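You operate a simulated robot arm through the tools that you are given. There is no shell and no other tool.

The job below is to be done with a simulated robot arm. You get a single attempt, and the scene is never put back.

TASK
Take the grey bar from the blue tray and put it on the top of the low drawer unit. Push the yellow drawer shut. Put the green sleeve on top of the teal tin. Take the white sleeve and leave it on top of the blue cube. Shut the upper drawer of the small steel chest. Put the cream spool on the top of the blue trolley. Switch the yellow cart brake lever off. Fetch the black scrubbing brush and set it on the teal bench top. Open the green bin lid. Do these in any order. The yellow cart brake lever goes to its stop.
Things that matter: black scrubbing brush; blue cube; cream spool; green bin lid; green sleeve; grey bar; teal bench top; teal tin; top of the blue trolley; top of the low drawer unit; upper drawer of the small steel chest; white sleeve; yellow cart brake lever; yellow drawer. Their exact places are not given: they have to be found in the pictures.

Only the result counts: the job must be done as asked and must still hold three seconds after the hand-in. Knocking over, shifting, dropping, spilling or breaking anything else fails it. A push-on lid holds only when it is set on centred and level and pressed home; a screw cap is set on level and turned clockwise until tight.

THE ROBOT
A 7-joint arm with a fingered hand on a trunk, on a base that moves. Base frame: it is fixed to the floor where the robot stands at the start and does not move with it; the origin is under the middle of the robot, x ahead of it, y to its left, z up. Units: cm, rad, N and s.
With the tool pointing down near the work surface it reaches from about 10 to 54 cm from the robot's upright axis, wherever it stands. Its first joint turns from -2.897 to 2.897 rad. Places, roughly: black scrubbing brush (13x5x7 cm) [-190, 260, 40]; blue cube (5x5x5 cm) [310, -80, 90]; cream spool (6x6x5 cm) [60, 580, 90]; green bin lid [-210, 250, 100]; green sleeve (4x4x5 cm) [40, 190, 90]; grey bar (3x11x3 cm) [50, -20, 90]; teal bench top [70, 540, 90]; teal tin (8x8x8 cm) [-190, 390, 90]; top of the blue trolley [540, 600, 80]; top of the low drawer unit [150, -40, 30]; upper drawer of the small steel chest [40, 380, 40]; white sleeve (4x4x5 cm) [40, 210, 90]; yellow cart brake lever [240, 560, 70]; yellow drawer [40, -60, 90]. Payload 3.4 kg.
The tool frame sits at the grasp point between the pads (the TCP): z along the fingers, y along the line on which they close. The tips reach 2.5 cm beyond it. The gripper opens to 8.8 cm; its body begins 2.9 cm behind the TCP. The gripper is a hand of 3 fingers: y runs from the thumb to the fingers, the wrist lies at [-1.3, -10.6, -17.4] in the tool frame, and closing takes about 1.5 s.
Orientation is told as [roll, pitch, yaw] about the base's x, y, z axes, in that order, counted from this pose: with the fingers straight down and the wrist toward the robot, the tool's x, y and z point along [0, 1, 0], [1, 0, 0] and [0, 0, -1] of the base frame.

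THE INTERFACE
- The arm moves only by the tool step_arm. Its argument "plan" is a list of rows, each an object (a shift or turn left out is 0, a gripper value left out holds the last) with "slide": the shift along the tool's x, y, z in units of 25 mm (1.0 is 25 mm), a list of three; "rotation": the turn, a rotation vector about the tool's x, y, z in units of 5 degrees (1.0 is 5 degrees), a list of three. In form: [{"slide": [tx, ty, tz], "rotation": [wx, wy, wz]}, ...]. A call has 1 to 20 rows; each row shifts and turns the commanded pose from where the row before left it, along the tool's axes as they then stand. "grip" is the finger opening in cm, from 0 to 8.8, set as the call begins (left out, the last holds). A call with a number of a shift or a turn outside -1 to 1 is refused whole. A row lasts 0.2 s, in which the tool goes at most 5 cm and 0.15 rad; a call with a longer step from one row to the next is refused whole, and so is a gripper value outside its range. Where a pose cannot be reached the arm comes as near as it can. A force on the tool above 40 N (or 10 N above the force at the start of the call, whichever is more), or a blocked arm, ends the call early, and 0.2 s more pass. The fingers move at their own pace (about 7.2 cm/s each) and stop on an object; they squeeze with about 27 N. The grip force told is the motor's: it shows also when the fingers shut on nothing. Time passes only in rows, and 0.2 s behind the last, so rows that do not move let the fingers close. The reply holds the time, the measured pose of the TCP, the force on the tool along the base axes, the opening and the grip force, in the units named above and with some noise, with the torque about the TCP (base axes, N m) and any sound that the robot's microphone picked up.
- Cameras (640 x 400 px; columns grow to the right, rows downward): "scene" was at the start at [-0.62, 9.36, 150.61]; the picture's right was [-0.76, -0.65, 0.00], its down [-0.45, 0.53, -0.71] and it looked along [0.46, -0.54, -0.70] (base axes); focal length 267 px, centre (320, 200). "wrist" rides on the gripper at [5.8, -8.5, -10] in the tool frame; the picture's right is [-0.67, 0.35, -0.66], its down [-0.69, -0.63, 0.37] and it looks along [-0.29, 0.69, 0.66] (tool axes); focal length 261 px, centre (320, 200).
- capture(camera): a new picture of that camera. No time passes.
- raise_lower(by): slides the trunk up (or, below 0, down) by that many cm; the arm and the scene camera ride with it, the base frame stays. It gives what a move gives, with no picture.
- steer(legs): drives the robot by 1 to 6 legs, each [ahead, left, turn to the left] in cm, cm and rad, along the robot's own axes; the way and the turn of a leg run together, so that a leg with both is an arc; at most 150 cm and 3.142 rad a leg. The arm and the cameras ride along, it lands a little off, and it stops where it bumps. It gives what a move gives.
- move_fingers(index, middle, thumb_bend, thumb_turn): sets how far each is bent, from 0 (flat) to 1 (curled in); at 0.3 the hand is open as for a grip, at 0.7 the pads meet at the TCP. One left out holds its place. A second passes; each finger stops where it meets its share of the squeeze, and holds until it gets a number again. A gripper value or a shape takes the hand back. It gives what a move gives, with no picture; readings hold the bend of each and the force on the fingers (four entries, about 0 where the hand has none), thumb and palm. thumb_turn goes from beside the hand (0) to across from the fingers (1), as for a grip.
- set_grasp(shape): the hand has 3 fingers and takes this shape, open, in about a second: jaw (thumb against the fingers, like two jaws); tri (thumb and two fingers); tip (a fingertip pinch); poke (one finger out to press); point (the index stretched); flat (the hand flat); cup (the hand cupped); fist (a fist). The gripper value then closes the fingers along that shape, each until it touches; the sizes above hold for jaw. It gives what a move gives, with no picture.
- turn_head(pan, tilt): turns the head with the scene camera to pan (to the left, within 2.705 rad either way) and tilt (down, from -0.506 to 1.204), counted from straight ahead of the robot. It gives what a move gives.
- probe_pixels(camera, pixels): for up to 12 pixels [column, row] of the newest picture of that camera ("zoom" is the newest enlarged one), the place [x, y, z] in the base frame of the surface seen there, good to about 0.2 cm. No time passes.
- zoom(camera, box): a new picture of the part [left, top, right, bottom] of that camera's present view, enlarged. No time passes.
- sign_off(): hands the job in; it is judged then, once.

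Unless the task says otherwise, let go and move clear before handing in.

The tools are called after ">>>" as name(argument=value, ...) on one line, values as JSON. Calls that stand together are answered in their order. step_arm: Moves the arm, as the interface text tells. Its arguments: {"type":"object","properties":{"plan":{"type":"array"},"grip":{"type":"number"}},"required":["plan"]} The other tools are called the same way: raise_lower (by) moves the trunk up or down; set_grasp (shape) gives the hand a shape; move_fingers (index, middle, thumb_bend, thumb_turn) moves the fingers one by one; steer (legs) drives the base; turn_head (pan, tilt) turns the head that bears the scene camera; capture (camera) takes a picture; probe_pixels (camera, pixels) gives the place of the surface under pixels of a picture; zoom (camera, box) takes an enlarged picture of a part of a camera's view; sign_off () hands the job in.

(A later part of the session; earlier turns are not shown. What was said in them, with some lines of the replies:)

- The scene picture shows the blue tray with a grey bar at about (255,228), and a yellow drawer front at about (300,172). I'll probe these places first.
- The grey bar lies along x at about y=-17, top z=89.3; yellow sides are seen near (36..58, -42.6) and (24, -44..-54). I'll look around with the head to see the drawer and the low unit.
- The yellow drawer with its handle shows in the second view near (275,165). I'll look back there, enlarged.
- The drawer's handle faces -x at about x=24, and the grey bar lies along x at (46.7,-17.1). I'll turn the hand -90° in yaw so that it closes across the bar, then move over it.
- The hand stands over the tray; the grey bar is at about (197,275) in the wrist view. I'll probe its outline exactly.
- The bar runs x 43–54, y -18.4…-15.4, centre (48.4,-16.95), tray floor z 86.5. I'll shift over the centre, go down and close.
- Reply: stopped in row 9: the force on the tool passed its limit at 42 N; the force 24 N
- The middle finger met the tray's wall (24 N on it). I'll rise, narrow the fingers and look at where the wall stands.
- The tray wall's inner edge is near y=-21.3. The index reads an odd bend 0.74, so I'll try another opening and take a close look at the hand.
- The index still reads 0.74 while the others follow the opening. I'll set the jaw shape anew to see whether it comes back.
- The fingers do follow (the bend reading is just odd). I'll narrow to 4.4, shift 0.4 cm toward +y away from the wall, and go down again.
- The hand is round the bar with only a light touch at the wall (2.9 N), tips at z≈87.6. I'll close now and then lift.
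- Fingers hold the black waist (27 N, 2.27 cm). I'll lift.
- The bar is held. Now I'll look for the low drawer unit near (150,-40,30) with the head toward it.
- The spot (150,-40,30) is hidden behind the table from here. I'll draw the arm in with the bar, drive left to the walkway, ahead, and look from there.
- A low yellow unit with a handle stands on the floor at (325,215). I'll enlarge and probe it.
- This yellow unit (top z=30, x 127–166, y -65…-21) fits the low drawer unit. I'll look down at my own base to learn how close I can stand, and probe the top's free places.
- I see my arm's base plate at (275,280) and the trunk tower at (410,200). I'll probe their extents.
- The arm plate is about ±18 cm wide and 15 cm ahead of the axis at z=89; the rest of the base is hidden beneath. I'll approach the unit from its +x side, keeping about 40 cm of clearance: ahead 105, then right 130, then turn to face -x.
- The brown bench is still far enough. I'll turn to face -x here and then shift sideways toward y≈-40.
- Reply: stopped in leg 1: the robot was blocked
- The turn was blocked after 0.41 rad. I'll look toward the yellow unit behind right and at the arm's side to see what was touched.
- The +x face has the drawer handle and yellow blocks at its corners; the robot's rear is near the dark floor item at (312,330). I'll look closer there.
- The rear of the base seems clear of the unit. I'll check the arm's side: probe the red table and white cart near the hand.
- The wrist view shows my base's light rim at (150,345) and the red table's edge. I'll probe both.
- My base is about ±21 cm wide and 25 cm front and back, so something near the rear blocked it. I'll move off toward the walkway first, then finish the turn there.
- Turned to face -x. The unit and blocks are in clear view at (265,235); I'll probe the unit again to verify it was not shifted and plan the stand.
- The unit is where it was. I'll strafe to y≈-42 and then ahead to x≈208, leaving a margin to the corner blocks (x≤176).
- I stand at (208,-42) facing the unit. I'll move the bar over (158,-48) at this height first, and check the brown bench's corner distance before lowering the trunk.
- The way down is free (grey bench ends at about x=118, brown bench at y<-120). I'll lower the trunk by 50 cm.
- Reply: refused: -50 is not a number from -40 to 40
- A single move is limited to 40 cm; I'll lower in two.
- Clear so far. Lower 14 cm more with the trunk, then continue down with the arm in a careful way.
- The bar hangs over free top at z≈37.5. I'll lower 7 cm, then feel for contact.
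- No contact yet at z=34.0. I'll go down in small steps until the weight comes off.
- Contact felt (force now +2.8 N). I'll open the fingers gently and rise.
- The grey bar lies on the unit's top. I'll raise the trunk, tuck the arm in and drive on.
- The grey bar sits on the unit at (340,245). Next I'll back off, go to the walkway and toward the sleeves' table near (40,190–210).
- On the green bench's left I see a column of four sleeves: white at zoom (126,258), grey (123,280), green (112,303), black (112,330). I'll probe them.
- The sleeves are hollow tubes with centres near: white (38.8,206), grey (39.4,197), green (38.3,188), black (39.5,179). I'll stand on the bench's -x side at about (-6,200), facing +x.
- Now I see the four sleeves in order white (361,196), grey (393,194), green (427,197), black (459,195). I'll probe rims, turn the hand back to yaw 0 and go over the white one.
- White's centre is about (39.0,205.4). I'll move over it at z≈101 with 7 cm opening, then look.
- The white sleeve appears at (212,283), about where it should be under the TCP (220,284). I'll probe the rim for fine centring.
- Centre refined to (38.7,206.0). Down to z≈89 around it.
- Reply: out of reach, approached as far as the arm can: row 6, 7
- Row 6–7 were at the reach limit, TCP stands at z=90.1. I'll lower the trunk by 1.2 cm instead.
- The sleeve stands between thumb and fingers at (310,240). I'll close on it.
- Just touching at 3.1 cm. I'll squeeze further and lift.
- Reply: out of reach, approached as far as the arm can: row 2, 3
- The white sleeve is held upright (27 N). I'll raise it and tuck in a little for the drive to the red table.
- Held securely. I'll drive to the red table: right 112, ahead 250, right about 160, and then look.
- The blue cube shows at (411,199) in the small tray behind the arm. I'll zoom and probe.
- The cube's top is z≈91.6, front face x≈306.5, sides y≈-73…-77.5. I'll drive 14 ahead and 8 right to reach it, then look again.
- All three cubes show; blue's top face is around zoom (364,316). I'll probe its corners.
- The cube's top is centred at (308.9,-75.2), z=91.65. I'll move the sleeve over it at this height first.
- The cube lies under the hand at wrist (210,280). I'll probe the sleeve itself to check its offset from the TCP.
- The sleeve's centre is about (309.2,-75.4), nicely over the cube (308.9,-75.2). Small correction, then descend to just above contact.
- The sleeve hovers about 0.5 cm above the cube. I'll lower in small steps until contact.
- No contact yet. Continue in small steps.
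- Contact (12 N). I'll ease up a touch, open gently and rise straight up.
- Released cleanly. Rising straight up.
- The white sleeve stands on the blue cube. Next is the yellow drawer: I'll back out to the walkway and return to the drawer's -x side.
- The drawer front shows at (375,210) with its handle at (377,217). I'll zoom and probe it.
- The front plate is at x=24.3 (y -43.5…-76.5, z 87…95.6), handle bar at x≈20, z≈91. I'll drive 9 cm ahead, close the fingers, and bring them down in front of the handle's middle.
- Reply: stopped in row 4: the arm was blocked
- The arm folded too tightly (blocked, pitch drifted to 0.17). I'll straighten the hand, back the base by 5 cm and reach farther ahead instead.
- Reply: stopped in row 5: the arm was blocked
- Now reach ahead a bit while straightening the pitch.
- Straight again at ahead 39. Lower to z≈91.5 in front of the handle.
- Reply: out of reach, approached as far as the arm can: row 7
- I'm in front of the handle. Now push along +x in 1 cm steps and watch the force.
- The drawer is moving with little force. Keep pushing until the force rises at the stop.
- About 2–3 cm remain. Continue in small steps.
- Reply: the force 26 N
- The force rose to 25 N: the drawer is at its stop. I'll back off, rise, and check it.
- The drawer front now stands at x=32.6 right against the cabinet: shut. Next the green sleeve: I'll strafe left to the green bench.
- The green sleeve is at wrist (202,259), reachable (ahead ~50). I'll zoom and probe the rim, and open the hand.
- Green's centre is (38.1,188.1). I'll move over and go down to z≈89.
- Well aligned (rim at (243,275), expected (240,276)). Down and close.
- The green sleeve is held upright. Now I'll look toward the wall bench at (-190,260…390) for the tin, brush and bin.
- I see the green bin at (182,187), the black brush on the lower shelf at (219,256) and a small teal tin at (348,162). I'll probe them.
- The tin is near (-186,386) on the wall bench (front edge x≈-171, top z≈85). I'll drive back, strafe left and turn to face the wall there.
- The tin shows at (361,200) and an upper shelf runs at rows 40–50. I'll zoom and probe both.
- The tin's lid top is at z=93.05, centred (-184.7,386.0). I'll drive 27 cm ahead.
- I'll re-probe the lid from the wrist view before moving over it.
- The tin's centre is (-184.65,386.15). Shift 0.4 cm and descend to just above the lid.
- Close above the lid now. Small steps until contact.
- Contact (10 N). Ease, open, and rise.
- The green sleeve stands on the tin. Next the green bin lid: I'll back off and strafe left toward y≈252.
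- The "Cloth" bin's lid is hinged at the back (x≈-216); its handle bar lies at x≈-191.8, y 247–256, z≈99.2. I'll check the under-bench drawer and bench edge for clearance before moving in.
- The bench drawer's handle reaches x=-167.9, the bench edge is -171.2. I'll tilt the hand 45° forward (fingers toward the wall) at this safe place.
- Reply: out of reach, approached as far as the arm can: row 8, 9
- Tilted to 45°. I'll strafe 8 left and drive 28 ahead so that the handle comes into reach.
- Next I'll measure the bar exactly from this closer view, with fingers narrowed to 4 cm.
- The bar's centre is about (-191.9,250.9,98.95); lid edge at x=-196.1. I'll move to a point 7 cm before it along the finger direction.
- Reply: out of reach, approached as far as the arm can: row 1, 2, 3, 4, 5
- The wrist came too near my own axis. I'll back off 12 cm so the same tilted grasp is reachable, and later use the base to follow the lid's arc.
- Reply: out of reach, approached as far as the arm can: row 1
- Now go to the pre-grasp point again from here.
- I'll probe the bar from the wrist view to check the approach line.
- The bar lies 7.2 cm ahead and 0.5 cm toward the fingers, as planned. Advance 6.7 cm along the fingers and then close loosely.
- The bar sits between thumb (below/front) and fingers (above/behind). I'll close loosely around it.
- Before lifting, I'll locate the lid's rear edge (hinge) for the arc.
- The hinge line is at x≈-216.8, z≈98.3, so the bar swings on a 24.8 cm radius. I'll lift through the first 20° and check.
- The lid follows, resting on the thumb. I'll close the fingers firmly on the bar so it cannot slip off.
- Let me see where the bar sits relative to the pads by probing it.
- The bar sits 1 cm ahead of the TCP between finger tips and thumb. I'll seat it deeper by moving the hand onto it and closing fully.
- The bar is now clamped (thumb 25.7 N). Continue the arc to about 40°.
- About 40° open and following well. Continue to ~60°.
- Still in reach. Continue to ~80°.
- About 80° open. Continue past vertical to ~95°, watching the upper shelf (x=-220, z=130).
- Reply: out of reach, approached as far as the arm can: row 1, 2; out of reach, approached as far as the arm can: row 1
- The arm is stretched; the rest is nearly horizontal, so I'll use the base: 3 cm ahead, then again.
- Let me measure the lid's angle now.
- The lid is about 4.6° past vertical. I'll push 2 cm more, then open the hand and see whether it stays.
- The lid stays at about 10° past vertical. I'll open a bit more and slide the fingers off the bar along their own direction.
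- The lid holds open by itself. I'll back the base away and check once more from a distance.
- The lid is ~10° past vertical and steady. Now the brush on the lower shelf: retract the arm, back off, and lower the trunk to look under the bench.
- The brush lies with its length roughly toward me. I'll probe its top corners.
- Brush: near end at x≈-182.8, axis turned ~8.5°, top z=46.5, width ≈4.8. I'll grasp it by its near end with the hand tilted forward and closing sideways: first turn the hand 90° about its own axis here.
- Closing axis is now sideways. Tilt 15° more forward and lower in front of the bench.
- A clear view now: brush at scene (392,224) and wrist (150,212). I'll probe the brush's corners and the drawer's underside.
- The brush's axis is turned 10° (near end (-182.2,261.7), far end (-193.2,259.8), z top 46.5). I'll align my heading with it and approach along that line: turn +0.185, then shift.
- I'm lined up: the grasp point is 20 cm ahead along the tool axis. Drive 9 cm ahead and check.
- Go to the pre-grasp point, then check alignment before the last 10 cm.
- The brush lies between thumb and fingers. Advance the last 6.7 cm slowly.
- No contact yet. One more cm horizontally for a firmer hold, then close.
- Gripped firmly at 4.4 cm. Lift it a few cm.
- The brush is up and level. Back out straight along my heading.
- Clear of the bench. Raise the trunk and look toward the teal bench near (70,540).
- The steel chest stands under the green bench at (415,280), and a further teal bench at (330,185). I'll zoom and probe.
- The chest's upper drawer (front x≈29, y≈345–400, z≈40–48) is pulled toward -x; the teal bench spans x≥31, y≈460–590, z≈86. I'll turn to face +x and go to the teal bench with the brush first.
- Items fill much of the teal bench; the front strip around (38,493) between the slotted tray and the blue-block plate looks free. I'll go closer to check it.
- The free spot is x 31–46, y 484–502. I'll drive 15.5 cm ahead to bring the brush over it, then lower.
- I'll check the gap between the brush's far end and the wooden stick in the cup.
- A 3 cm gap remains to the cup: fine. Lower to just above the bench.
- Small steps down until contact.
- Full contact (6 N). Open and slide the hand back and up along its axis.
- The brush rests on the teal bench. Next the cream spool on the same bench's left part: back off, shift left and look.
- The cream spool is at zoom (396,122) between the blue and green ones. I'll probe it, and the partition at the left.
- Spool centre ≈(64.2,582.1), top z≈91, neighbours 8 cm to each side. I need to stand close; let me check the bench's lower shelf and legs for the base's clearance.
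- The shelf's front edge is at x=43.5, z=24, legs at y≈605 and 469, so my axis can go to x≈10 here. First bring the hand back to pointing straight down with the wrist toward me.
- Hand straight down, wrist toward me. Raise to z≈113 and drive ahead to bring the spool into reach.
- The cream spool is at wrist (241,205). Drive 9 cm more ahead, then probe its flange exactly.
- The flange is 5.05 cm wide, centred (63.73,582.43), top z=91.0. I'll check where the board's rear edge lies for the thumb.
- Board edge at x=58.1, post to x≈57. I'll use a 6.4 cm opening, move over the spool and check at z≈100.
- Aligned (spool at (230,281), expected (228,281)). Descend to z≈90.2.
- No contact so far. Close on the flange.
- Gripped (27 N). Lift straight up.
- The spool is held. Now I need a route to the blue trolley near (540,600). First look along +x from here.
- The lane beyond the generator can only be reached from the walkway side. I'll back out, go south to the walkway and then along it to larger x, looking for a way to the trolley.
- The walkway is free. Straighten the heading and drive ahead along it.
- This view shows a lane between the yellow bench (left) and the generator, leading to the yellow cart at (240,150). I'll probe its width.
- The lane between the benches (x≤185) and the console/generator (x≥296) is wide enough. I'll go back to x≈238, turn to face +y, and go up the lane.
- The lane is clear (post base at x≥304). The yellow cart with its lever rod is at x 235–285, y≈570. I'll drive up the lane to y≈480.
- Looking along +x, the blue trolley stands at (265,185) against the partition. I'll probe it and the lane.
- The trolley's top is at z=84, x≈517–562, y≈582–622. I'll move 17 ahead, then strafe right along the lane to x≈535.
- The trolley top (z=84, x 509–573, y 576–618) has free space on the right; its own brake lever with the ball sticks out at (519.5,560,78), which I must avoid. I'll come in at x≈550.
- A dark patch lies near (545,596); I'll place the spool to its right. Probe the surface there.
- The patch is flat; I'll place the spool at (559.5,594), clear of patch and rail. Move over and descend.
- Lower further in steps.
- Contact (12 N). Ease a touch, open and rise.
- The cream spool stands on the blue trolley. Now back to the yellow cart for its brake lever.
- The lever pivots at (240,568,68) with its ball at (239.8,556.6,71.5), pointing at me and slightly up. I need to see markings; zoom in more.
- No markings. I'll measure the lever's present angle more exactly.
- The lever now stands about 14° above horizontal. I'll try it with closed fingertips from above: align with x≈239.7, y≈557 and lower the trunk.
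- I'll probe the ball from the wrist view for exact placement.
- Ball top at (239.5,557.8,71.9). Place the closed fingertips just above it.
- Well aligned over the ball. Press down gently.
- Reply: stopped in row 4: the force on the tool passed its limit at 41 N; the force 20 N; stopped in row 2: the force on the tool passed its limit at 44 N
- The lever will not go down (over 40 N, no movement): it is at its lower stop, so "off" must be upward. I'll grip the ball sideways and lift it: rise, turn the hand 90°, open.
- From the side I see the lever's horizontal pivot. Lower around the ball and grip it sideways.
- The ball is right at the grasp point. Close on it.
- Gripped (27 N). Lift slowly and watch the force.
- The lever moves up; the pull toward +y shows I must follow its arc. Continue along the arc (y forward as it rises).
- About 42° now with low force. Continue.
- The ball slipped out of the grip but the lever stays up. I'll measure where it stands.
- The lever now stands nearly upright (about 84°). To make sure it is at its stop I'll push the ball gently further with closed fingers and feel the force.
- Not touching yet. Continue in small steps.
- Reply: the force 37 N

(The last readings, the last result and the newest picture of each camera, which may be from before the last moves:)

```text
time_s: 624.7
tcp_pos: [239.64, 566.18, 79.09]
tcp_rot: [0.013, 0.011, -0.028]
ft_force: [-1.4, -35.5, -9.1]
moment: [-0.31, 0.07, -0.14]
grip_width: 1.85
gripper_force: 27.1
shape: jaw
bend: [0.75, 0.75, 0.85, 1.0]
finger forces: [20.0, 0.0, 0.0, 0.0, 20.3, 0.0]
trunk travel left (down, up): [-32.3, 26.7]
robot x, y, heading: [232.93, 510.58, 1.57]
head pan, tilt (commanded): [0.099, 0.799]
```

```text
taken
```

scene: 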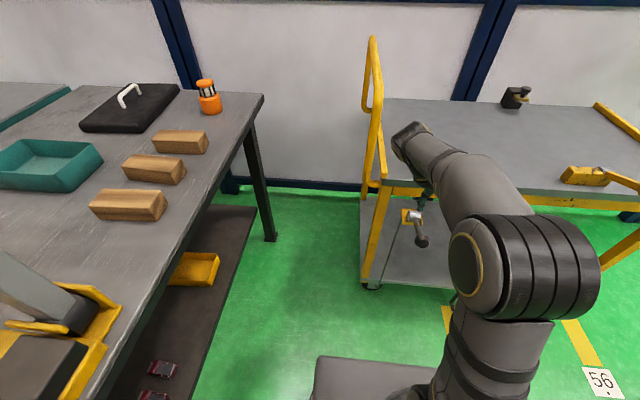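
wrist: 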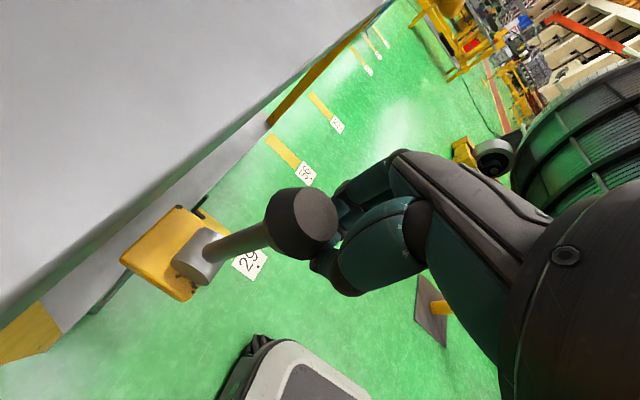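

The force climbs to 35 N without movement: the lever is at its upper stop. Back away and check it stays.

>>> step_arm(plan=[{"slide": [-0.4, 0, 0]}, {"slide": [-0.6, 0, 0]}, {"slide": [-0.8, 0, 0]}, {"slide": [-0.8, 0, -0.5]}, {"slide": [-0.5, 0, -1]}, {"slide": [0, 0, -1]}, {"slide": [0, 0, -1]}, {"slide": [0, 0, -1]}, {"slide": [0, 0, -1]}, {}])

>>> set_grasp(shape="jaw")

>>> steer(legs=[[-25, 0, 0]])

>>> raise_lower(by=20)

>>> turn_head(pan=0, tilt=0.6)

>>> capture(camera="scene")

```text
time_s: 626.9
tcp_pos: [239.58, 558.43, 92.61]
tcp_rot: [0.018, 0.011, -0.026]
ft_force: [0.4, 0.8, 0.7]
moment: [0.0, 0.04, -0.01]
grip_width: 1.79
gripper_force: 26.9
shape: jaw
bend: [0.76, 0.75, 0.85, 1.0]
finger forces: [0.0, 0.0, 0.0, 0.1, 0.0, 0.0]
trunk travel left (down, up): [-32.3, 26.7]
robot x, y, heading: [232.72, 510.45, 1.569]
head pan, tilt (commanded): [0.099, 0.799]
```

```text
time_s: 627.8
tcp_pos: [239.64, 558.29, 92.73]
tcp_rot: [0.016, 0.012, -0.025]
ft_force: [0.4, -0.7, 0.5]
moment: [-0.03, -0.01, -0.03]
grip_width: 8.73
gripper_force: 0.0
shape: jaw
bend: [0.3, 0.3, 0.3, 0.98]
finger forces: [0.1, 0.1, 0.1, 0.0, 0.0, 0.0]
trunk travel left (down, up): [-32.3, 26.7]
robot x, y, heading: [233.04, 510.52, 1.572]
head pan, tilt (commanded): [0.099, 0.799]
```

```text
time_s: 629.6
tcp_pos: [239.46, 533.66, 92.74]
tcp_rot: [0.019, 0.01, -0.022]
ft_force: [0.0, -0.4, 0.0]
moment: [-0.02, -0.01, 0.01]
grip_width: 8.78
gripper_force: 0.1
shape: jaw
bend: [0.3, 0.3, 0.3, 0.98]
finger forces: [0.0, 0.1, 0.0, 0.0, 0.1, 0.1]
trunk travel left (down, up): [-32.3, 26.7]
robot x, y, heading: [232.86, 485.56, 1.57]
head pan, tilt (commanded): [0.099, 0.799]
```

```text
time_s: 631.8
tcp_pos: [239.51, 533.58, 112.65]
tcp_rot: [0.016, 0.01, -0.023]
ft_force: [0.5, 0.4, -0.5]
moment: [-0.03, 0.02, -0.01]
grip_width: 8.73
gripper_force: 0.1
shape: jaw
bend: [0.3, 0.3, 0.3, 0.98]
finger forces: [0.0, 0.0, 0.0, 0.1, 0.0, 0.1]
trunk travel left (down, up): [-52.3, 6.7]
robot x, y, heading: [232.72, 485.79, 1.566]
head pan, tilt (commanded): [0.099, 0.799]
```

```text
time_s: 632.5
tcp_pos: [239.44, 533.46, 112.61]
tcp_rot: [0.018, 0.01, -0.022]
ft_force: [-1.2, -0.6, -0.6]
moment: [-0.06, 0.03, -0.03]
grip_width: 8.76
gripper_force: 0.0
shape: jaw
bend: [0.3, 0.3, 0.3, 0.98]
finger forces: [0.0, 0.0, 0.0, 0.0, 0.0, 0.0]
trunk travel left (down, up): [-52.3, 6.7]
robot x, y, heading: [232.35, 485.63, 1.565]
head pan, tilt (commanded): [0.0, 0.6]
```

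```text
taken
```

scene: 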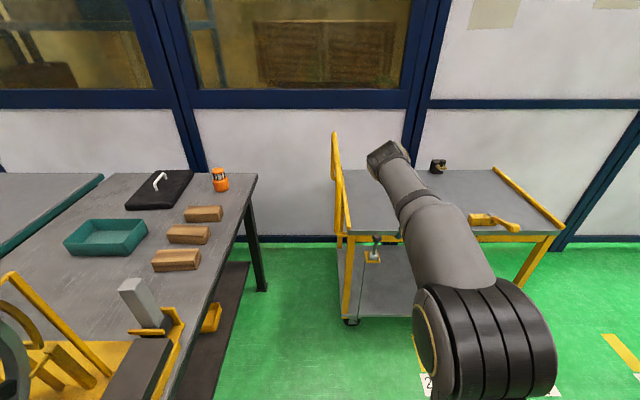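

>>> zoom(camera="scene", box=[340, 215, 420, 285])

>>> probe_pixels(camera="scene", pixels=[[375, 240], [375, 247], [375, 252], [373, 258], [412, 170], [345, 180]])

```text
5.71 times, centred on (380, 250) of scene
```

zoom: 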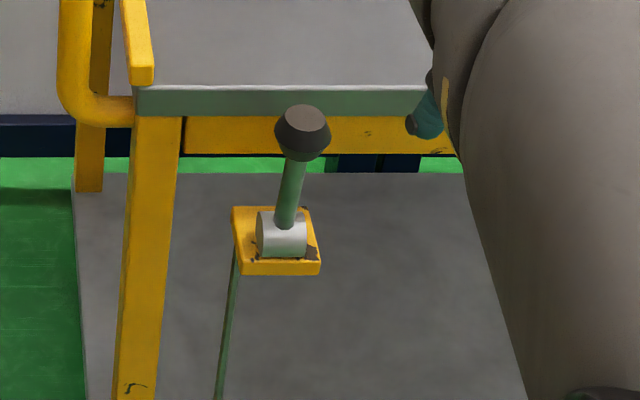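

```text
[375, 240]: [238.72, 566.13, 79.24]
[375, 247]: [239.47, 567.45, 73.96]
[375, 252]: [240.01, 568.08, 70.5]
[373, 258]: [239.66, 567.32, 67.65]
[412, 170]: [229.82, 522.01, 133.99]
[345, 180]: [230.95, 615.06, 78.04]
```

The lever stays at its upper stop (~82°). Last job: the steel chest's upper drawer. I'll go back down the lane and around to x≈-58, y≈375.

>>> steer(legs=[[-150, 0, 0], [-150, 0, 0], [-97, 0, 0], [0, 150, 0], [0, 140, 0]])

>>> steer(legs=[[145, 0, 0], [140, 0, 0], [0, 0, -1.57]])

>>> turn_head(pan=0, tilt=0.7)

>>> capture(camera="scene")

```text
time_s: 665.4
tcp_pos: [-56.32, 140.33, 112.75]
tcp_rot: [0.017, 0.01, -0.057]
ft_force: [-0.2, 0.3, 0.2]
moment: [0.0, 0.02, -0.03]
grip_width: 8.75
gripper_force: 0.1
shape: jaw
bend: [0.3, 0.3, 0.3, 0.98]
finger forces: [0.0, 0.0, 0.1, 0.1, 0.1, 0.1]
trunk travel left (down, up): [-52.3, 6.7]
robot x, y, heading: [-65.2, 92.73, 1.535]
head pan, tilt (commanded): [0.0, 0.6]
```

```text
time_s: 683.1
tcp_pos: [-10.42, 370.93, 112.74]
tcp_rot: [0.019, 0.01, -1.606]
ft_force: [-0.4, 0.7, 0.3]
moment: [0.01, 0.02, -0.02]
grip_width: 8.76
gripper_force: 0.1
shape: jaw
bend: [0.3, 0.3, 0.3, 0.98]
finger forces: [0.1, 0.0, 0.0, 0.0, 0.0, 0.0]
trunk travel left (down, up): [-52.3, 6.7]
robot x, y, heading: [-58.3, 378.9, -0.01]
head pan, tilt (commanded): [0.0, 0.6]
```

```text
time_s: 683.8
tcp_pos: [-10.35, 371.0, 112.62]
tcp_rot: [0.017, 0.011, -1.606]
ft_force: [0.2, -0.4, 0.6]
moment: [0.05, -0.01, -0.01]
grip_width: 8.78
gripper_force: 0.1
shape: jaw
bend: [0.3, 0.3, 0.3, 0.98]
finger forces: [0.0, 0.0, 0.0, 0.0, 0.0, 0.0]
trunk travel left (down, up): [-52.3, 6.7]
robot x, y, heading: [-58.1, 378.71, -0.013]
head pan, tilt (commanded): [0.0, 0.7]
```

```text
taken
```

scene: 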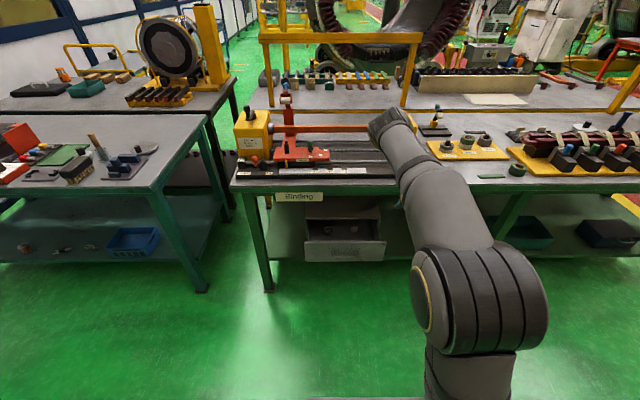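

>>> zoom(camera="scene", box=[280, 190, 410, 275])

>>> probe_pixels(camera="scene", pixels=[[307, 240], [383, 240], [345, 245], [345, 254], [310, 258], [380, 258], [345, 225], [345, 208], [330, 180], [345, 235], [270, 285], [345, 262]])

```text
4.71 times, centred on (345, 232) of scene
```

zoom: 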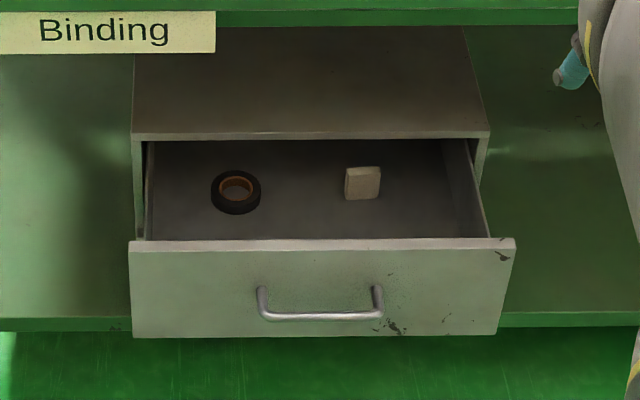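

```text
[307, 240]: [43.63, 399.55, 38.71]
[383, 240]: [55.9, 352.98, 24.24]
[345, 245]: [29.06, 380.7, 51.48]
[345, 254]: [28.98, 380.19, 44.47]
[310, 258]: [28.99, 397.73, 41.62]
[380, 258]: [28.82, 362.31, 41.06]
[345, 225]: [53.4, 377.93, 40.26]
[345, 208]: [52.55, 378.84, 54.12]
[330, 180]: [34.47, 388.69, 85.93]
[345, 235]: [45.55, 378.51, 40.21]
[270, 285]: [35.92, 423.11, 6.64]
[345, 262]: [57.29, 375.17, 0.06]
```

The drawer front is at x=29 (y 361.5–399.5, z 38.5–52), handle at z≈43.5, chest body front x≈43.6. I'll push with closed fingers pointing forward, above the handle: tilt the hand 60° here, close, and lower the trunk.

>>> step_arm(plan=[{"rotation": [0, 1, 0]}, {"rotation": [0, 1, 0]}, {"rotation": [0, 1, 0]}, {"rotation": [0, 1, 0]}, {"rotation": [0, 1, 0]}, {"rotation": [0, 1, 0]}, {"rotation": [0, 1, 0]}, {"rotation": [0, 1, 0]}, {"rotation": [0, 1, 0]}, {"rotation": [0, 1, 0]}, {"rotation": [0, 1, 0]}, {"rotation": [0, 1, 0]}, {}], grip=0)

>>> raise_lower(by=-40)

>>> raise_lower(by=-10)

>>> turn_head(pan=0, tilt=0.45)

>>> capture(camera="scene")

```text
time_s: 686.5
tcp_pos: [-10.6, 371.02, 113.65]
tcp_rot: [1.057, 0.029, -1.602]
ft_force: [0.5, 0.7, 0.6]
moment: [0.0, -0.01, -0.03]
grip_width: 0.0
gripper_force: 27.0
shape: jaw
bend: [0.7, 0.7, 0.36, 1.0]
finger forces: [0.0, 0.0, 0.0, 0.1, 0.0, 0.0]
out of reach, approached as far as the arm can: row 12
trunk travel left (down, up): [-52.3, 6.7]
robot x, y, heading: [-58.31, 378.2, -0.012]
head pan, tilt (commanded): [0.0, 0.7]
```

```text
time_s: 690.4
tcp_pos: [-10.53, 371.04, 73.72]
tcp_rot: [1.057, 0.029, -1.604]
ft_force: [0.1, 0.2, -0.1]
moment: [-0.02, -0.02, 0.0]
grip_width: 0.01
gripper_force: 26.9
shape: jaw
bend: [0.7, 0.7, 0.36, 1.0]
finger forces: [0.0, 0.0, 0.0, 0.0, 0.0, 0.0]
trunk travel left (down, up): [-12.3, 46.7]
robot x, y, heading: [-57.87, 378.4, -0.011]
head pan, tilt (commanded): [0.0, 0.7]
```

```text
time_s: 691.7
tcp_pos: [-10.62, 370.84, 63.64]
tcp_rot: [1.055, 0.029, -1.602]
ft_force: [-0.5, 0.1, -0.2]
moment: [0.0, -0.01, 0.02]
grip_width: 0.0
gripper_force: 27.0
shape: jaw
bend: [0.7, 0.7, 0.36, 1.0]
finger forces: [0.1, 0.0, 0.1, 0.0, 0.0, 0.0]
trunk travel left (down, up): [-2.3, 56.7]
robot x, y, heading: [-58.13, 378.43, -0.016]
head pan, tilt (commanded): [0.0, 0.7]
```

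```text
time_s: 692.5
tcp_pos: [-10.59, 370.96, 63.75]
tcp_rot: [1.057, 0.029, -1.604]
ft_force: [-0.2, 0.3, -0.3]
moment: [-0.02, -0.03, 0.03]
grip_width: 0.0
gripper_force: 26.9
shape: jaw
bend: [0.7, 0.7, 0.36, 1.0]
finger forces: [0.1, 0.1, 0.0, 0.0, 0.0, 0.0]
trunk travel left (down, up): [-2.3, 56.7]
robot x, y, heading: [-57.88, 378.38, -0.011]
head pan, tilt (commanded): [0.0, 0.45]
```

```text
taken
```

scene: 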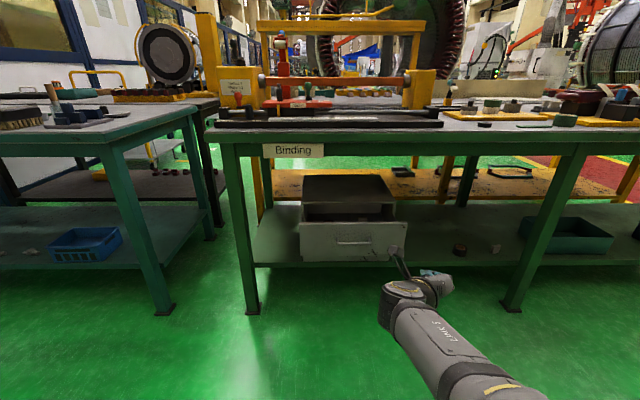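

Lower the hand to z≈49.5 and drive to stand 10 cm before the drawer front, centred on y≈380.5.

>>> step_arm(plan=[{"slide": [-0.82, 0, 0.473]}, {"slide": [-0.82, 0, 0.473]}, {"slide": [-0.82, 0, 0.473]}, {"slide": [-0.82, 0, 0.473]}, {"slide": [-0.82, 0, 0.473]}, {"slide": [-0.82, 0, 0.473]}, {}])

>>> steer(legs=[[0, 9.5, 0.012], [28, 0, 0]])

>>> capture(camera="wrist")

>>> capture(camera="scene")

```text
time_s: 694.1
tcp_pos: [-10.5, 371.26, 49.41]
tcp_rot: [1.054, 0.03, -1.601]
ft_force: [-0.4, 0.5, -0.3]
moment: [0.01, 0.01, 0.02]
grip_width: 0.0
gripper_force: 27.3
shape: jaw
bend: [0.7, 0.7, 0.36, 1.0]
finger forces: [0.1, 0.1, 0.0, 0.1, 0.0, 0.1]
out of reach, approached as far as the arm can: row 1
trunk travel left (down, up): [-2.3, 56.7]
robot x, y, heading: [-58.21, 378.63, -0.013]
head pan, tilt (commanded): [0.0, 0.45]
```

```text
time_s: 696.8
tcp_pos: [18.07, 381.06, 49.44]
tcp_rot: [1.056, 0.03, -1.597]
ft_force: [-0.3, -0.5, 0.4]
moment: [-0.03, 0.01, -0.01]
grip_width: 0.0
gripper_force: 27.1
shape: jaw
bend: [0.7, 0.7, 0.36, 1.0]
finger forces: [0.1, 0.0, 0.0, 0.0, 0.1, 0.1]
trunk travel left (down, up): [-2.3, 56.7]
robot x, y, heading: [-29.75, 388.08, -0.005]
head pan, tilt (commanded): [0.0, 0.45]
```

```text
taken
```

wrist: 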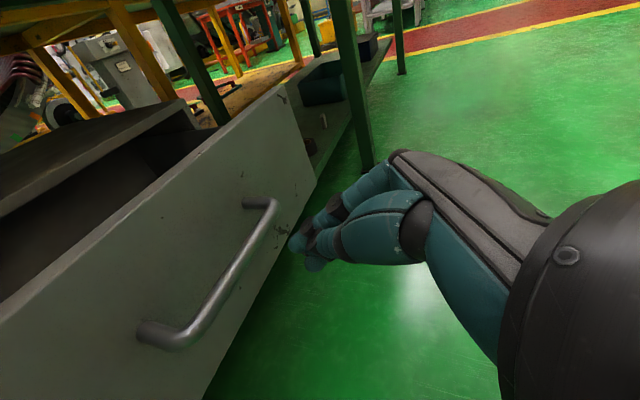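

```text
taken
```

scene: 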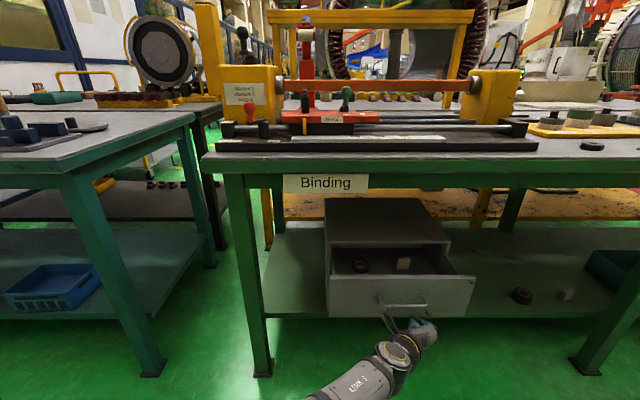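

>>> probe_pixels(camera="wrist", pixels=[[210, 300], [240, 260], [270, 205], [150, 335], [290, 110], [220, 150], [250, 180], [310, 170], [150, 230], [280, 150], [305, 240], [315, 262]])

```text
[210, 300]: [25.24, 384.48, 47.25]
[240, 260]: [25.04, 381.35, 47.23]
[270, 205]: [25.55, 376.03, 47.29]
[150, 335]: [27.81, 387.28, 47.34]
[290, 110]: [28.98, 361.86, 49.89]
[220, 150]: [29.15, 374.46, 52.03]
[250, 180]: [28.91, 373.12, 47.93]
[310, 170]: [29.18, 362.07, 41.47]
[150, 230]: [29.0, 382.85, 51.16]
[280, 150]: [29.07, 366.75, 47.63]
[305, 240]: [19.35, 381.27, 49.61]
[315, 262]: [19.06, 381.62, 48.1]
```

The handle bar is at z≈47, x=25; I'll push just above it at z≈50. Raise 1.8 cm, then drive 7 cm closer.

>>> step_arm(plan=[{"slide": [0.31, 0, -0.18]}, {"slide": [0.31, 0, -0.18]}, {}])

>>> steer(legs=[[7, 0, 0]])

>>> capture(camera="wrist")

```text
time_s: 697.6
tcp_pos: [18.18, 380.92, 51.36]
tcp_rot: [1.057, 0.027, -1.596]
ft_force: [0.2, -0.2, 0.2]
moment: [0.01, 0.01, -0.05]
grip_width: 0.0
gripper_force: 26.8
shape: jaw
bend: [0.7, 0.7, 0.36, 1.0]
finger forces: [0.0, 0.1, 0.0, 0.0, 0.0, 0.1]
trunk travel left (down, up): [-2.3, 56.7]
robot x, y, heading: [-29.67, 387.41, -0.004]
head pan, tilt (commanded): [0.0, 0.45]
```

```text
time_s: 698.6
tcp_pos: [25.16, 381.03, 51.25]
tcp_rot: [1.055, 0.03, -1.595]
ft_force: [1.0, -0.5, 0.7]
moment: [-0.02, 0.04, 0.02]
grip_width: 0.0
gripper_force: 27.4
shape: jaw
bend: [0.7, 0.7, 0.36, 1.0]
finger forces: [0.1, 0.0, 0.0, 0.1, 0.0, 0.0]
trunk travel left (down, up): [-2.3, 56.7]
robot x, y, heading: [-22.53, 387.87, -0.007]
head pan, tilt (commanded): [0.0, 0.45]
```

```text
taken
```

wrist: 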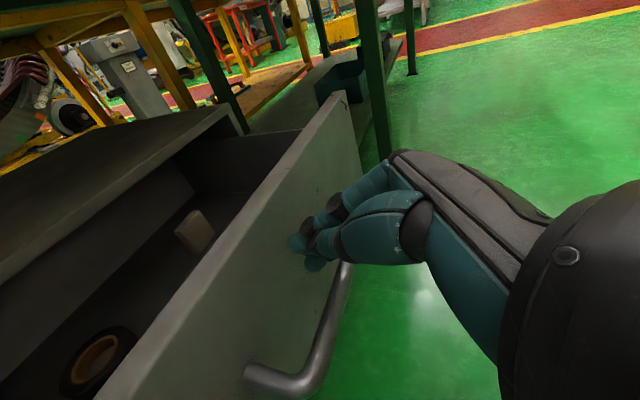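

Fingertips stand just before the front panel, above the handle. Push forward in 1 cm rows.

>>> step_arm(plan=[{"slide": [0.2, 0, 0.346]}, {"slide": [0.2, 0, 0.346]}, {"slide": [0.2, 0, 0.346]}, {"slide": [0.2, 0, 0.346]}, {"slide": [0.2, 0, 0.346]}, {"slide": [0.2, 0, 0.346]}, {}])

>>> capture(camera="wrist")

>>> zoom(camera="scene", box=[300, 180, 500, 330])

```text
time_s: 700.2
tcp_pos: [31.08, 380.87, 51.38]
tcp_rot: [1.054, 0.031, -1.592]
ft_force: [-1.5, 0.0, -1.0]
moment: [-0.02, -0.01, 0.0]
grip_width: 0.0
gripper_force: 26.5
shape: jaw
bend: [0.7, 0.7, 0.36, 1.0]
finger forces: [0.0, 0.0, 0.0, 0.0, 0.0, 0.0]
trunk travel left (down, up): [-2.3, 56.7]
robot x, y, heading: [-22.35, 387.42, -0.005]
head pan, tilt (commanded): [0.0, 0.45]
```

```text
taken
```

wrist: 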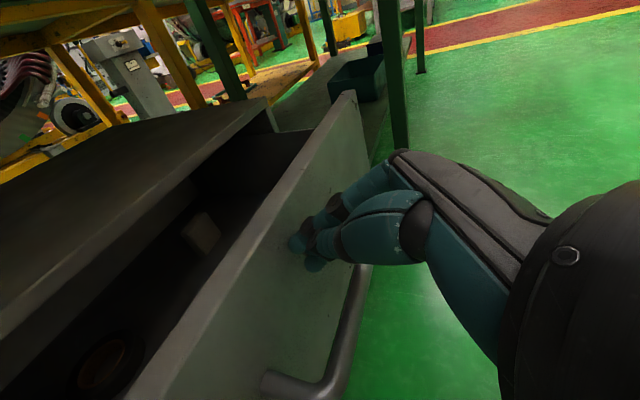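

```text
2.67 times, centred on (400, 255) of scene
```

zoom: 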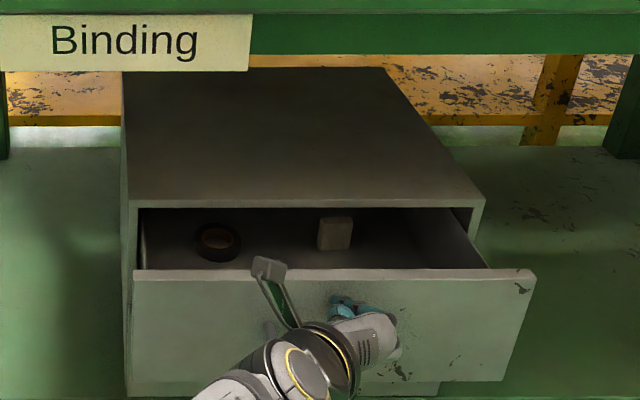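

It moves easily. Continue pushing.

>>> step_arm(plan=[{"slide": [0.2, 0, 0.346]}, {"slide": [0.2, 0, 0.346]}, {"slide": [0.2, 0, 0.346]}, {"slide": [0.2, 0, 0.346]}, {"slide": [0.2, 0, 0.346]}, {"slide": [0.2, 0, 0.346]}, {}])

>>> zoom(camera="scene", box=[300, 180, 500, 330])

```text
time_s: 701.8
tcp_pos: [37.0, 380.8, 51.47]
tcp_rot: [1.057, 0.03, -1.595]
ft_force: [-0.7, 0.1, 0.6]
moment: [0.0, 0.0, 0.04]
grip_width: 0.0
gripper_force: 27.4
shape: jaw
bend: [0.7, 0.7, 0.36, 1.0]
finger forces: [0.1, 0.1, 0.1, 0.1, 0.0, 0.0]
trunk travel left (down, up): [-2.3, 56.7]
robot x, y, heading: [-22.58, 387.86, -0.007]
head pan, tilt (commanded): [0.0, 0.45]
```

```text
2.67 times, centred on (400, 255) of scene
```

zoom: 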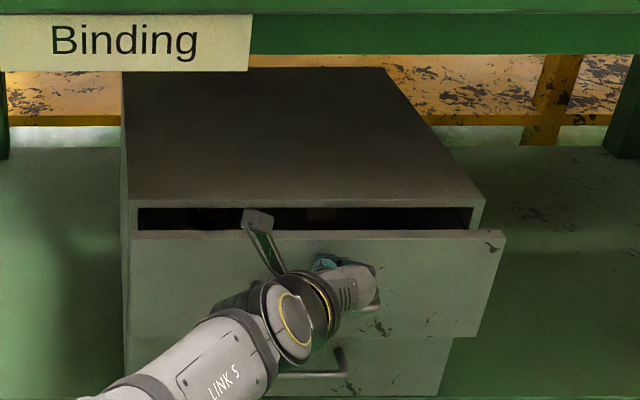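

About 3–4 cm remain. Go on in half-cm rows until the stop.

>>> step_arm(plan=[{"slide": [0.1, 0, 0.173]}, {"slide": [0.1, 0, 0.173]}, {"slide": [0.1, 0, 0.173]}, {"slide": [0.1, 0, 0.173]}, {"slide": [0.1, 0, 0.173]}, {"slide": [0.1, 0, 0.173]}, {}])

>>> step_arm(plan=[{"slide": [0.08, 0, 0.14]}, {"slide": [0.08, 0, 0.14]}, {"slide": [0.08, 0, 0.14]}, {"slide": [0.08, 0, 0.14]}, {}])

>>> zoom(camera="scene", box=[300, 180, 500, 330])

```text
time_s: 703.4
tcp_pos: [40.05, 380.67, 51.44]
tcp_rot: [1.052, 0.03, -1.594]
ft_force: [-0.3, -0.6, 0.0]
moment: [0.01, 0.05, -0.04]
grip_width: 0.0
gripper_force: 26.9
shape: jaw
bend: [0.7, 0.7, 0.36, 1.0]
finger forces: [0.0, 0.0, 0.0, 0.1, 0.1, 0.1]
trunk travel left (down, up): [-2.3, 56.7]
robot x, y, heading: [-22.55, 387.79, -0.004]
head pan, tilt (commanded): [0.0, 0.45]
```

```text
time_s: 704.4
tcp_pos: [41.1, 380.16, 51.43]
tcp_rot: [1.049, 0.029, -1.61]
ft_force: [-13.1, 1.0, 2.8]
moment: [0.0, -0.03, 0.07]
grip_width: 0.0
gripper_force: 26.5
shape: jaw
bend: [0.7, 0.7, 0.72, 1.0]
finger forces: [22.3, 0.0, 0.1, 0.0, 0.0, 0.0]
trunk travel left (down, up): [-2.3, 56.7]
robot x, y, heading: [-22.52, 387.76, -0.002]
head pan, tilt (commanded): [0.0, 0.45]
stopped in row 4: the force on the tool passed its limit at 46 N (the readings are from after the stop); the commanded pose is now the measured one
```

```text
2.67 times, centred on (400, 255) of scene
```

zoom: 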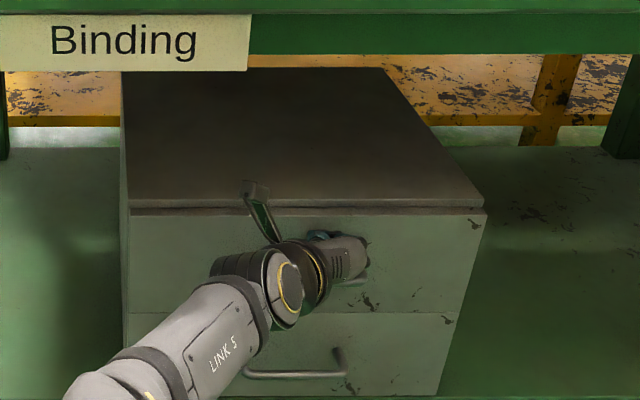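

The drawer hit its stop (46 N) and looks flush. Back the hand out and check.

>>> step_arm(plan=[{"slide": [-0.15, 0, -0.26]}, {"slide": [-0.2, 0, -0.346]}, {"slide": [-0.3, 0, -0.52]}, {"slide": [-0.4, 0, -0.69]}, {"slide": [-0.4, 0, -0.69]}, {"slide": [-0.4, 0, -0.69]}, {}])

>>> steer(legs=[[-35, 0, 0]])

>>> zoom(camera="scene", box=[270, 160, 430, 280])

>>> capture(camera="scene")

>>> probe_pixels(camera="scene", pixels=[[350, 225], [350, 220], [345, 235], [345, 245], [350, 212], [320, 228], [375, 228]])

```text
time_s: 706.0
tcp_pos: [31.93, 380.5, 51.28]
tcp_rot: [1.049, 0.029, -1.605]
ft_force: [0.1, -0.5, 0.5]
moment: [0.02, 0.03, 0.0]
grip_width: 0.0
gripper_force: 26.9
shape: jaw
bend: [0.7, 0.7, 0.72, 1.0]
finger forces: [0.0, 0.0, 0.1, 0.0, 0.1, 0.0]
trunk travel left (down, up): [-2.3, 56.7]
robot x, y, heading: [-22.7, 387.49, -0.004]
head pan, tilt (commanded): [0.0, 0.45]
```

```text
time_s: 708.2
tcp_pos: [-3.29, 380.58, 51.3]
tcp_rot: [1.048, 0.031, -1.614]
ft_force: [0.2, -0.5, 0.4]
moment: [-0.02, 0.01, 0.01]
grip_width: 0.01
gripper_force: 27.8
shape: jaw
bend: [0.7, 0.7, 0.73, 1.0]
finger forces: [0.0, 0.1, 0.0, 0.0, 0.0, 0.0]
trunk travel left (down, up): [-2.3, 56.7]
robot x, y, heading: [-57.85, 388.14, -0.016]
head pan, tilt (commanded): [0.0, 0.45]
```

```text
3.33 times, centred on (350, 220) of scene
```

zoom: 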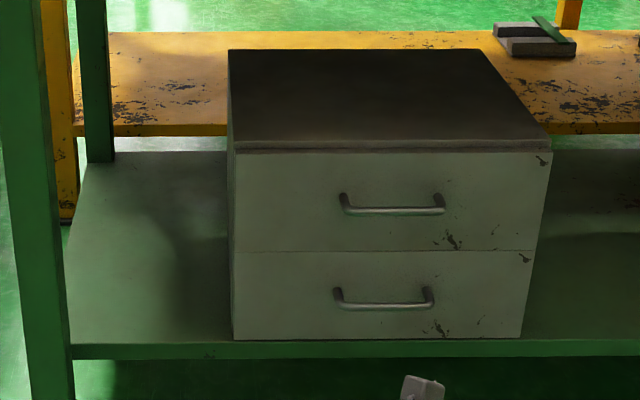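

```text
taken
```

scene: 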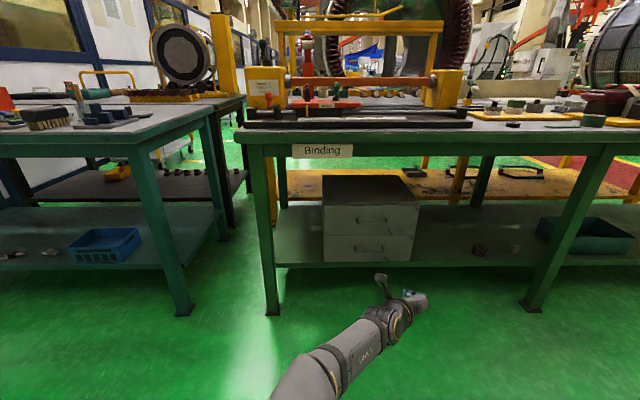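

```text
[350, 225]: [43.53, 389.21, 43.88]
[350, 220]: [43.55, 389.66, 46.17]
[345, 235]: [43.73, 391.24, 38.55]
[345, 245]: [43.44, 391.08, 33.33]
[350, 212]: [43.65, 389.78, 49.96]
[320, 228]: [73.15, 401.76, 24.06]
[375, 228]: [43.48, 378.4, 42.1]
```

Both chest drawers are flush at x=43.5: shut. I'll raise the trunk and check the bin lid, the tin and the brush once more from here.

>>> raise_lower(by=40)

>>> raise_lower(by=12)

>>> turn_head(pan=2.6, tilt=0.3)

>>> zoom(camera="scene", box=[0, 60, 640, 320])

>>> turn_head(pan=0.9, tilt=0.4)

>>> capture(camera="scene")

```text
time_s: 712.1
tcp_pos: [-3.43, 380.47, 91.15]
tcp_rot: [1.048, 0.029, -1.615]
ft_force: [-0.6, 0.7, -0.8]
moment: [0.01, -0.02, -0.03]
grip_width: 0.0
gripper_force: 27.5
shape: jaw
bend: [0.7, 0.7, 0.73, 1.0]
finger forces: [0.1, 0.0, 0.1, 0.1, 0.0, 0.1]
trunk travel left (down, up): [-42.3, 16.7]
robot x, y, heading: [-58.0, 388.5, -0.014]
head pan, tilt (commanded): [0.0, 0.45]
```

```text
time_s: 713.6
tcp_pos: [-3.37, 380.43, 103.21]
tcp_rot: [1.049, 0.028, -1.614]
ft_force: [0.1, 0.7, 0.2]
moment: [0.03, -0.01, 0.02]
grip_width: 0.0
gripper_force: 27.2
shape: jaw
bend: [0.7, 0.7, 0.73, 1.0]
finger forces: [0.0, 0.1, 0.0, 0.0, 0.1, 0.0]
trunk travel left (down, up): [-54.3, 4.7]
robot x, y, heading: [-58.04, 388.17, -0.017]
head pan, tilt (commanded): [0.0, 0.45]
```

```text
time_s: 715.9
tcp_pos: [-3.4, 380.52, 103.2]
tcp_rot: [1.048, 0.03, -1.613]
ft_force: [-1.0, 0.5, 0.0]
moment: [0.04, -0.01, -0.01]
grip_width: 0.0
gripper_force: 26.9
shape: jaw
bend: [0.7, 0.7, 0.73, 1.0]
finger forces: [0.0, 0.0, 0.0, 0.0, 0.0, 0.1]
trunk travel left (down, up): [-54.3, 4.7]
robot x, y, heading: [-57.76, 388.61, -0.011]
head pan, tilt (commanded): [2.601, 0.3]
```

```text
1.00 times, centred on (320, 190) of scene (not enlarged: the box is as wide or as high as the picture)
```

zoom: 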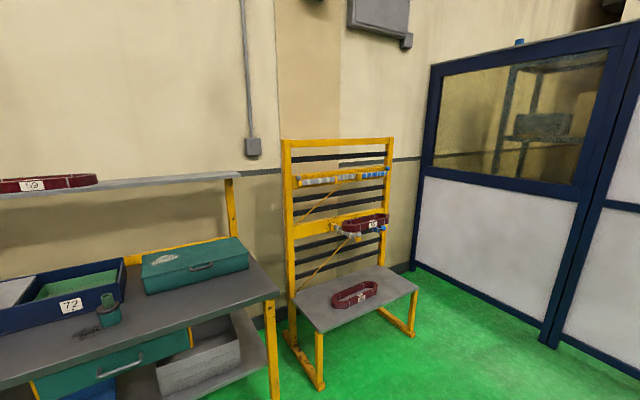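

```text
time_s: 717.6
tcp_pos: [-3.43, 380.52, 103.23]
tcp_rot: [1.05, 0.031, -1.613]
ft_force: [-0.7, -0.3, 0.1]
moment: [-0.02, -0.01, 0.01]
grip_width: 0.01
gripper_force: 26.7
shape: jaw
bend: [0.7, 0.7, 0.73, 1.0]
finger forces: [0.1, 0.1, 0.0, 0.0, 0.0, 0.1]
trunk travel left (down, up): [-54.3, 4.7]
robot x, y, heading: [-58.14, 388.21, -0.015]
head pan, tilt (commanded): [0.901, 0.4]
```

```text
taken
```

scene: 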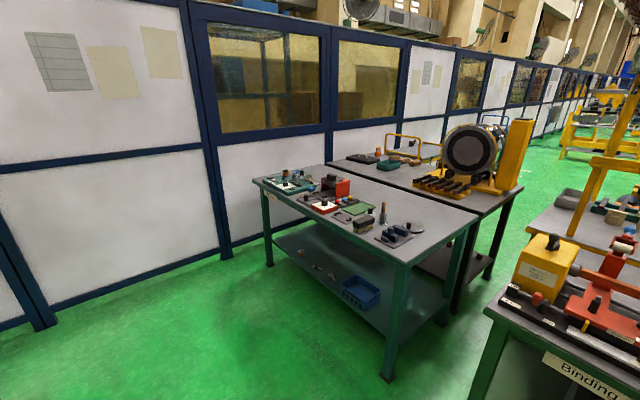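

The sleeve stands on the tin and the brush is in place. Check the lid at pan -2.4.

>>> turn_head(pan=-2.4, tilt=0.3)

>>> capture(camera="scene")

```text
time_s: 720.4
tcp_pos: [-3.45, 380.57, 103.28]
tcp_rot: [1.049, 0.03, -1.614]
ft_force: [0.2, -0.5, 1.1]
moment: [-0.01, 0.0, -0.01]
grip_width: 0.0
gripper_force: 26.9
shape: jaw
bend: [0.7, 0.7, 0.73, 1.0]
finger forces: [0.0, 0.1, 0.1, 0.0, 0.1, 0.1]
trunk travel left (down, up): [-54.3, 4.7]
robot x, y, heading: [-57.8, 388.48, -0.014]
head pan, tilt (commanded): [-2.4, 0.3]
```

```text
taken
```

scene: 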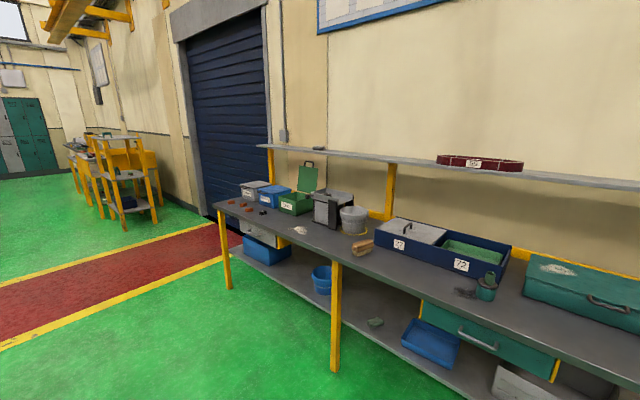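

The lid is still open, and everything else stood as required when I left it. The hand is clear, so I hand the job in.

>>> sign_off()

```text
The job is handed in.
```

All nine jobs are done and handed in; the hand-in reply gave no result. I checked each one by picture or force reading as I finished it. Before handing in I looked again at the bin lid, the teal tin and the brush. I did not go back to the others.

| Job | State when last checked |
|---|---|
| Grey bar | Lies flat on top of the low drawer unit |
| Yellow drawer | Shut; it stopped with 25 N against it |
| Green sleeve | Stands on the teal tin |
| White sleeve | Stands on the blue cube |
| Steel chest, upper drawer | Shut; flush with the lower drawer |
| Cream spool | Stands on the blue trolley top |
| Yellow cart brake lever | At its upper stop, almost upright |
| Black scrubbing brush | On the teal bench top, bristles down |
| Green bin lid | Open, about 10° past vertical, holding by itself |

- **Brake lever:** It carries no on/off marking. It would not go down under more than 40 N but moved up easily, so I took up as off. The ball slipped from my grip partway and the lever swung up. I then pushed it on and met the stop at 35 N.
- **Bump:** One turn of the base near the low drawer unit was blocked. I probed the unit afterwards and it had not moved.
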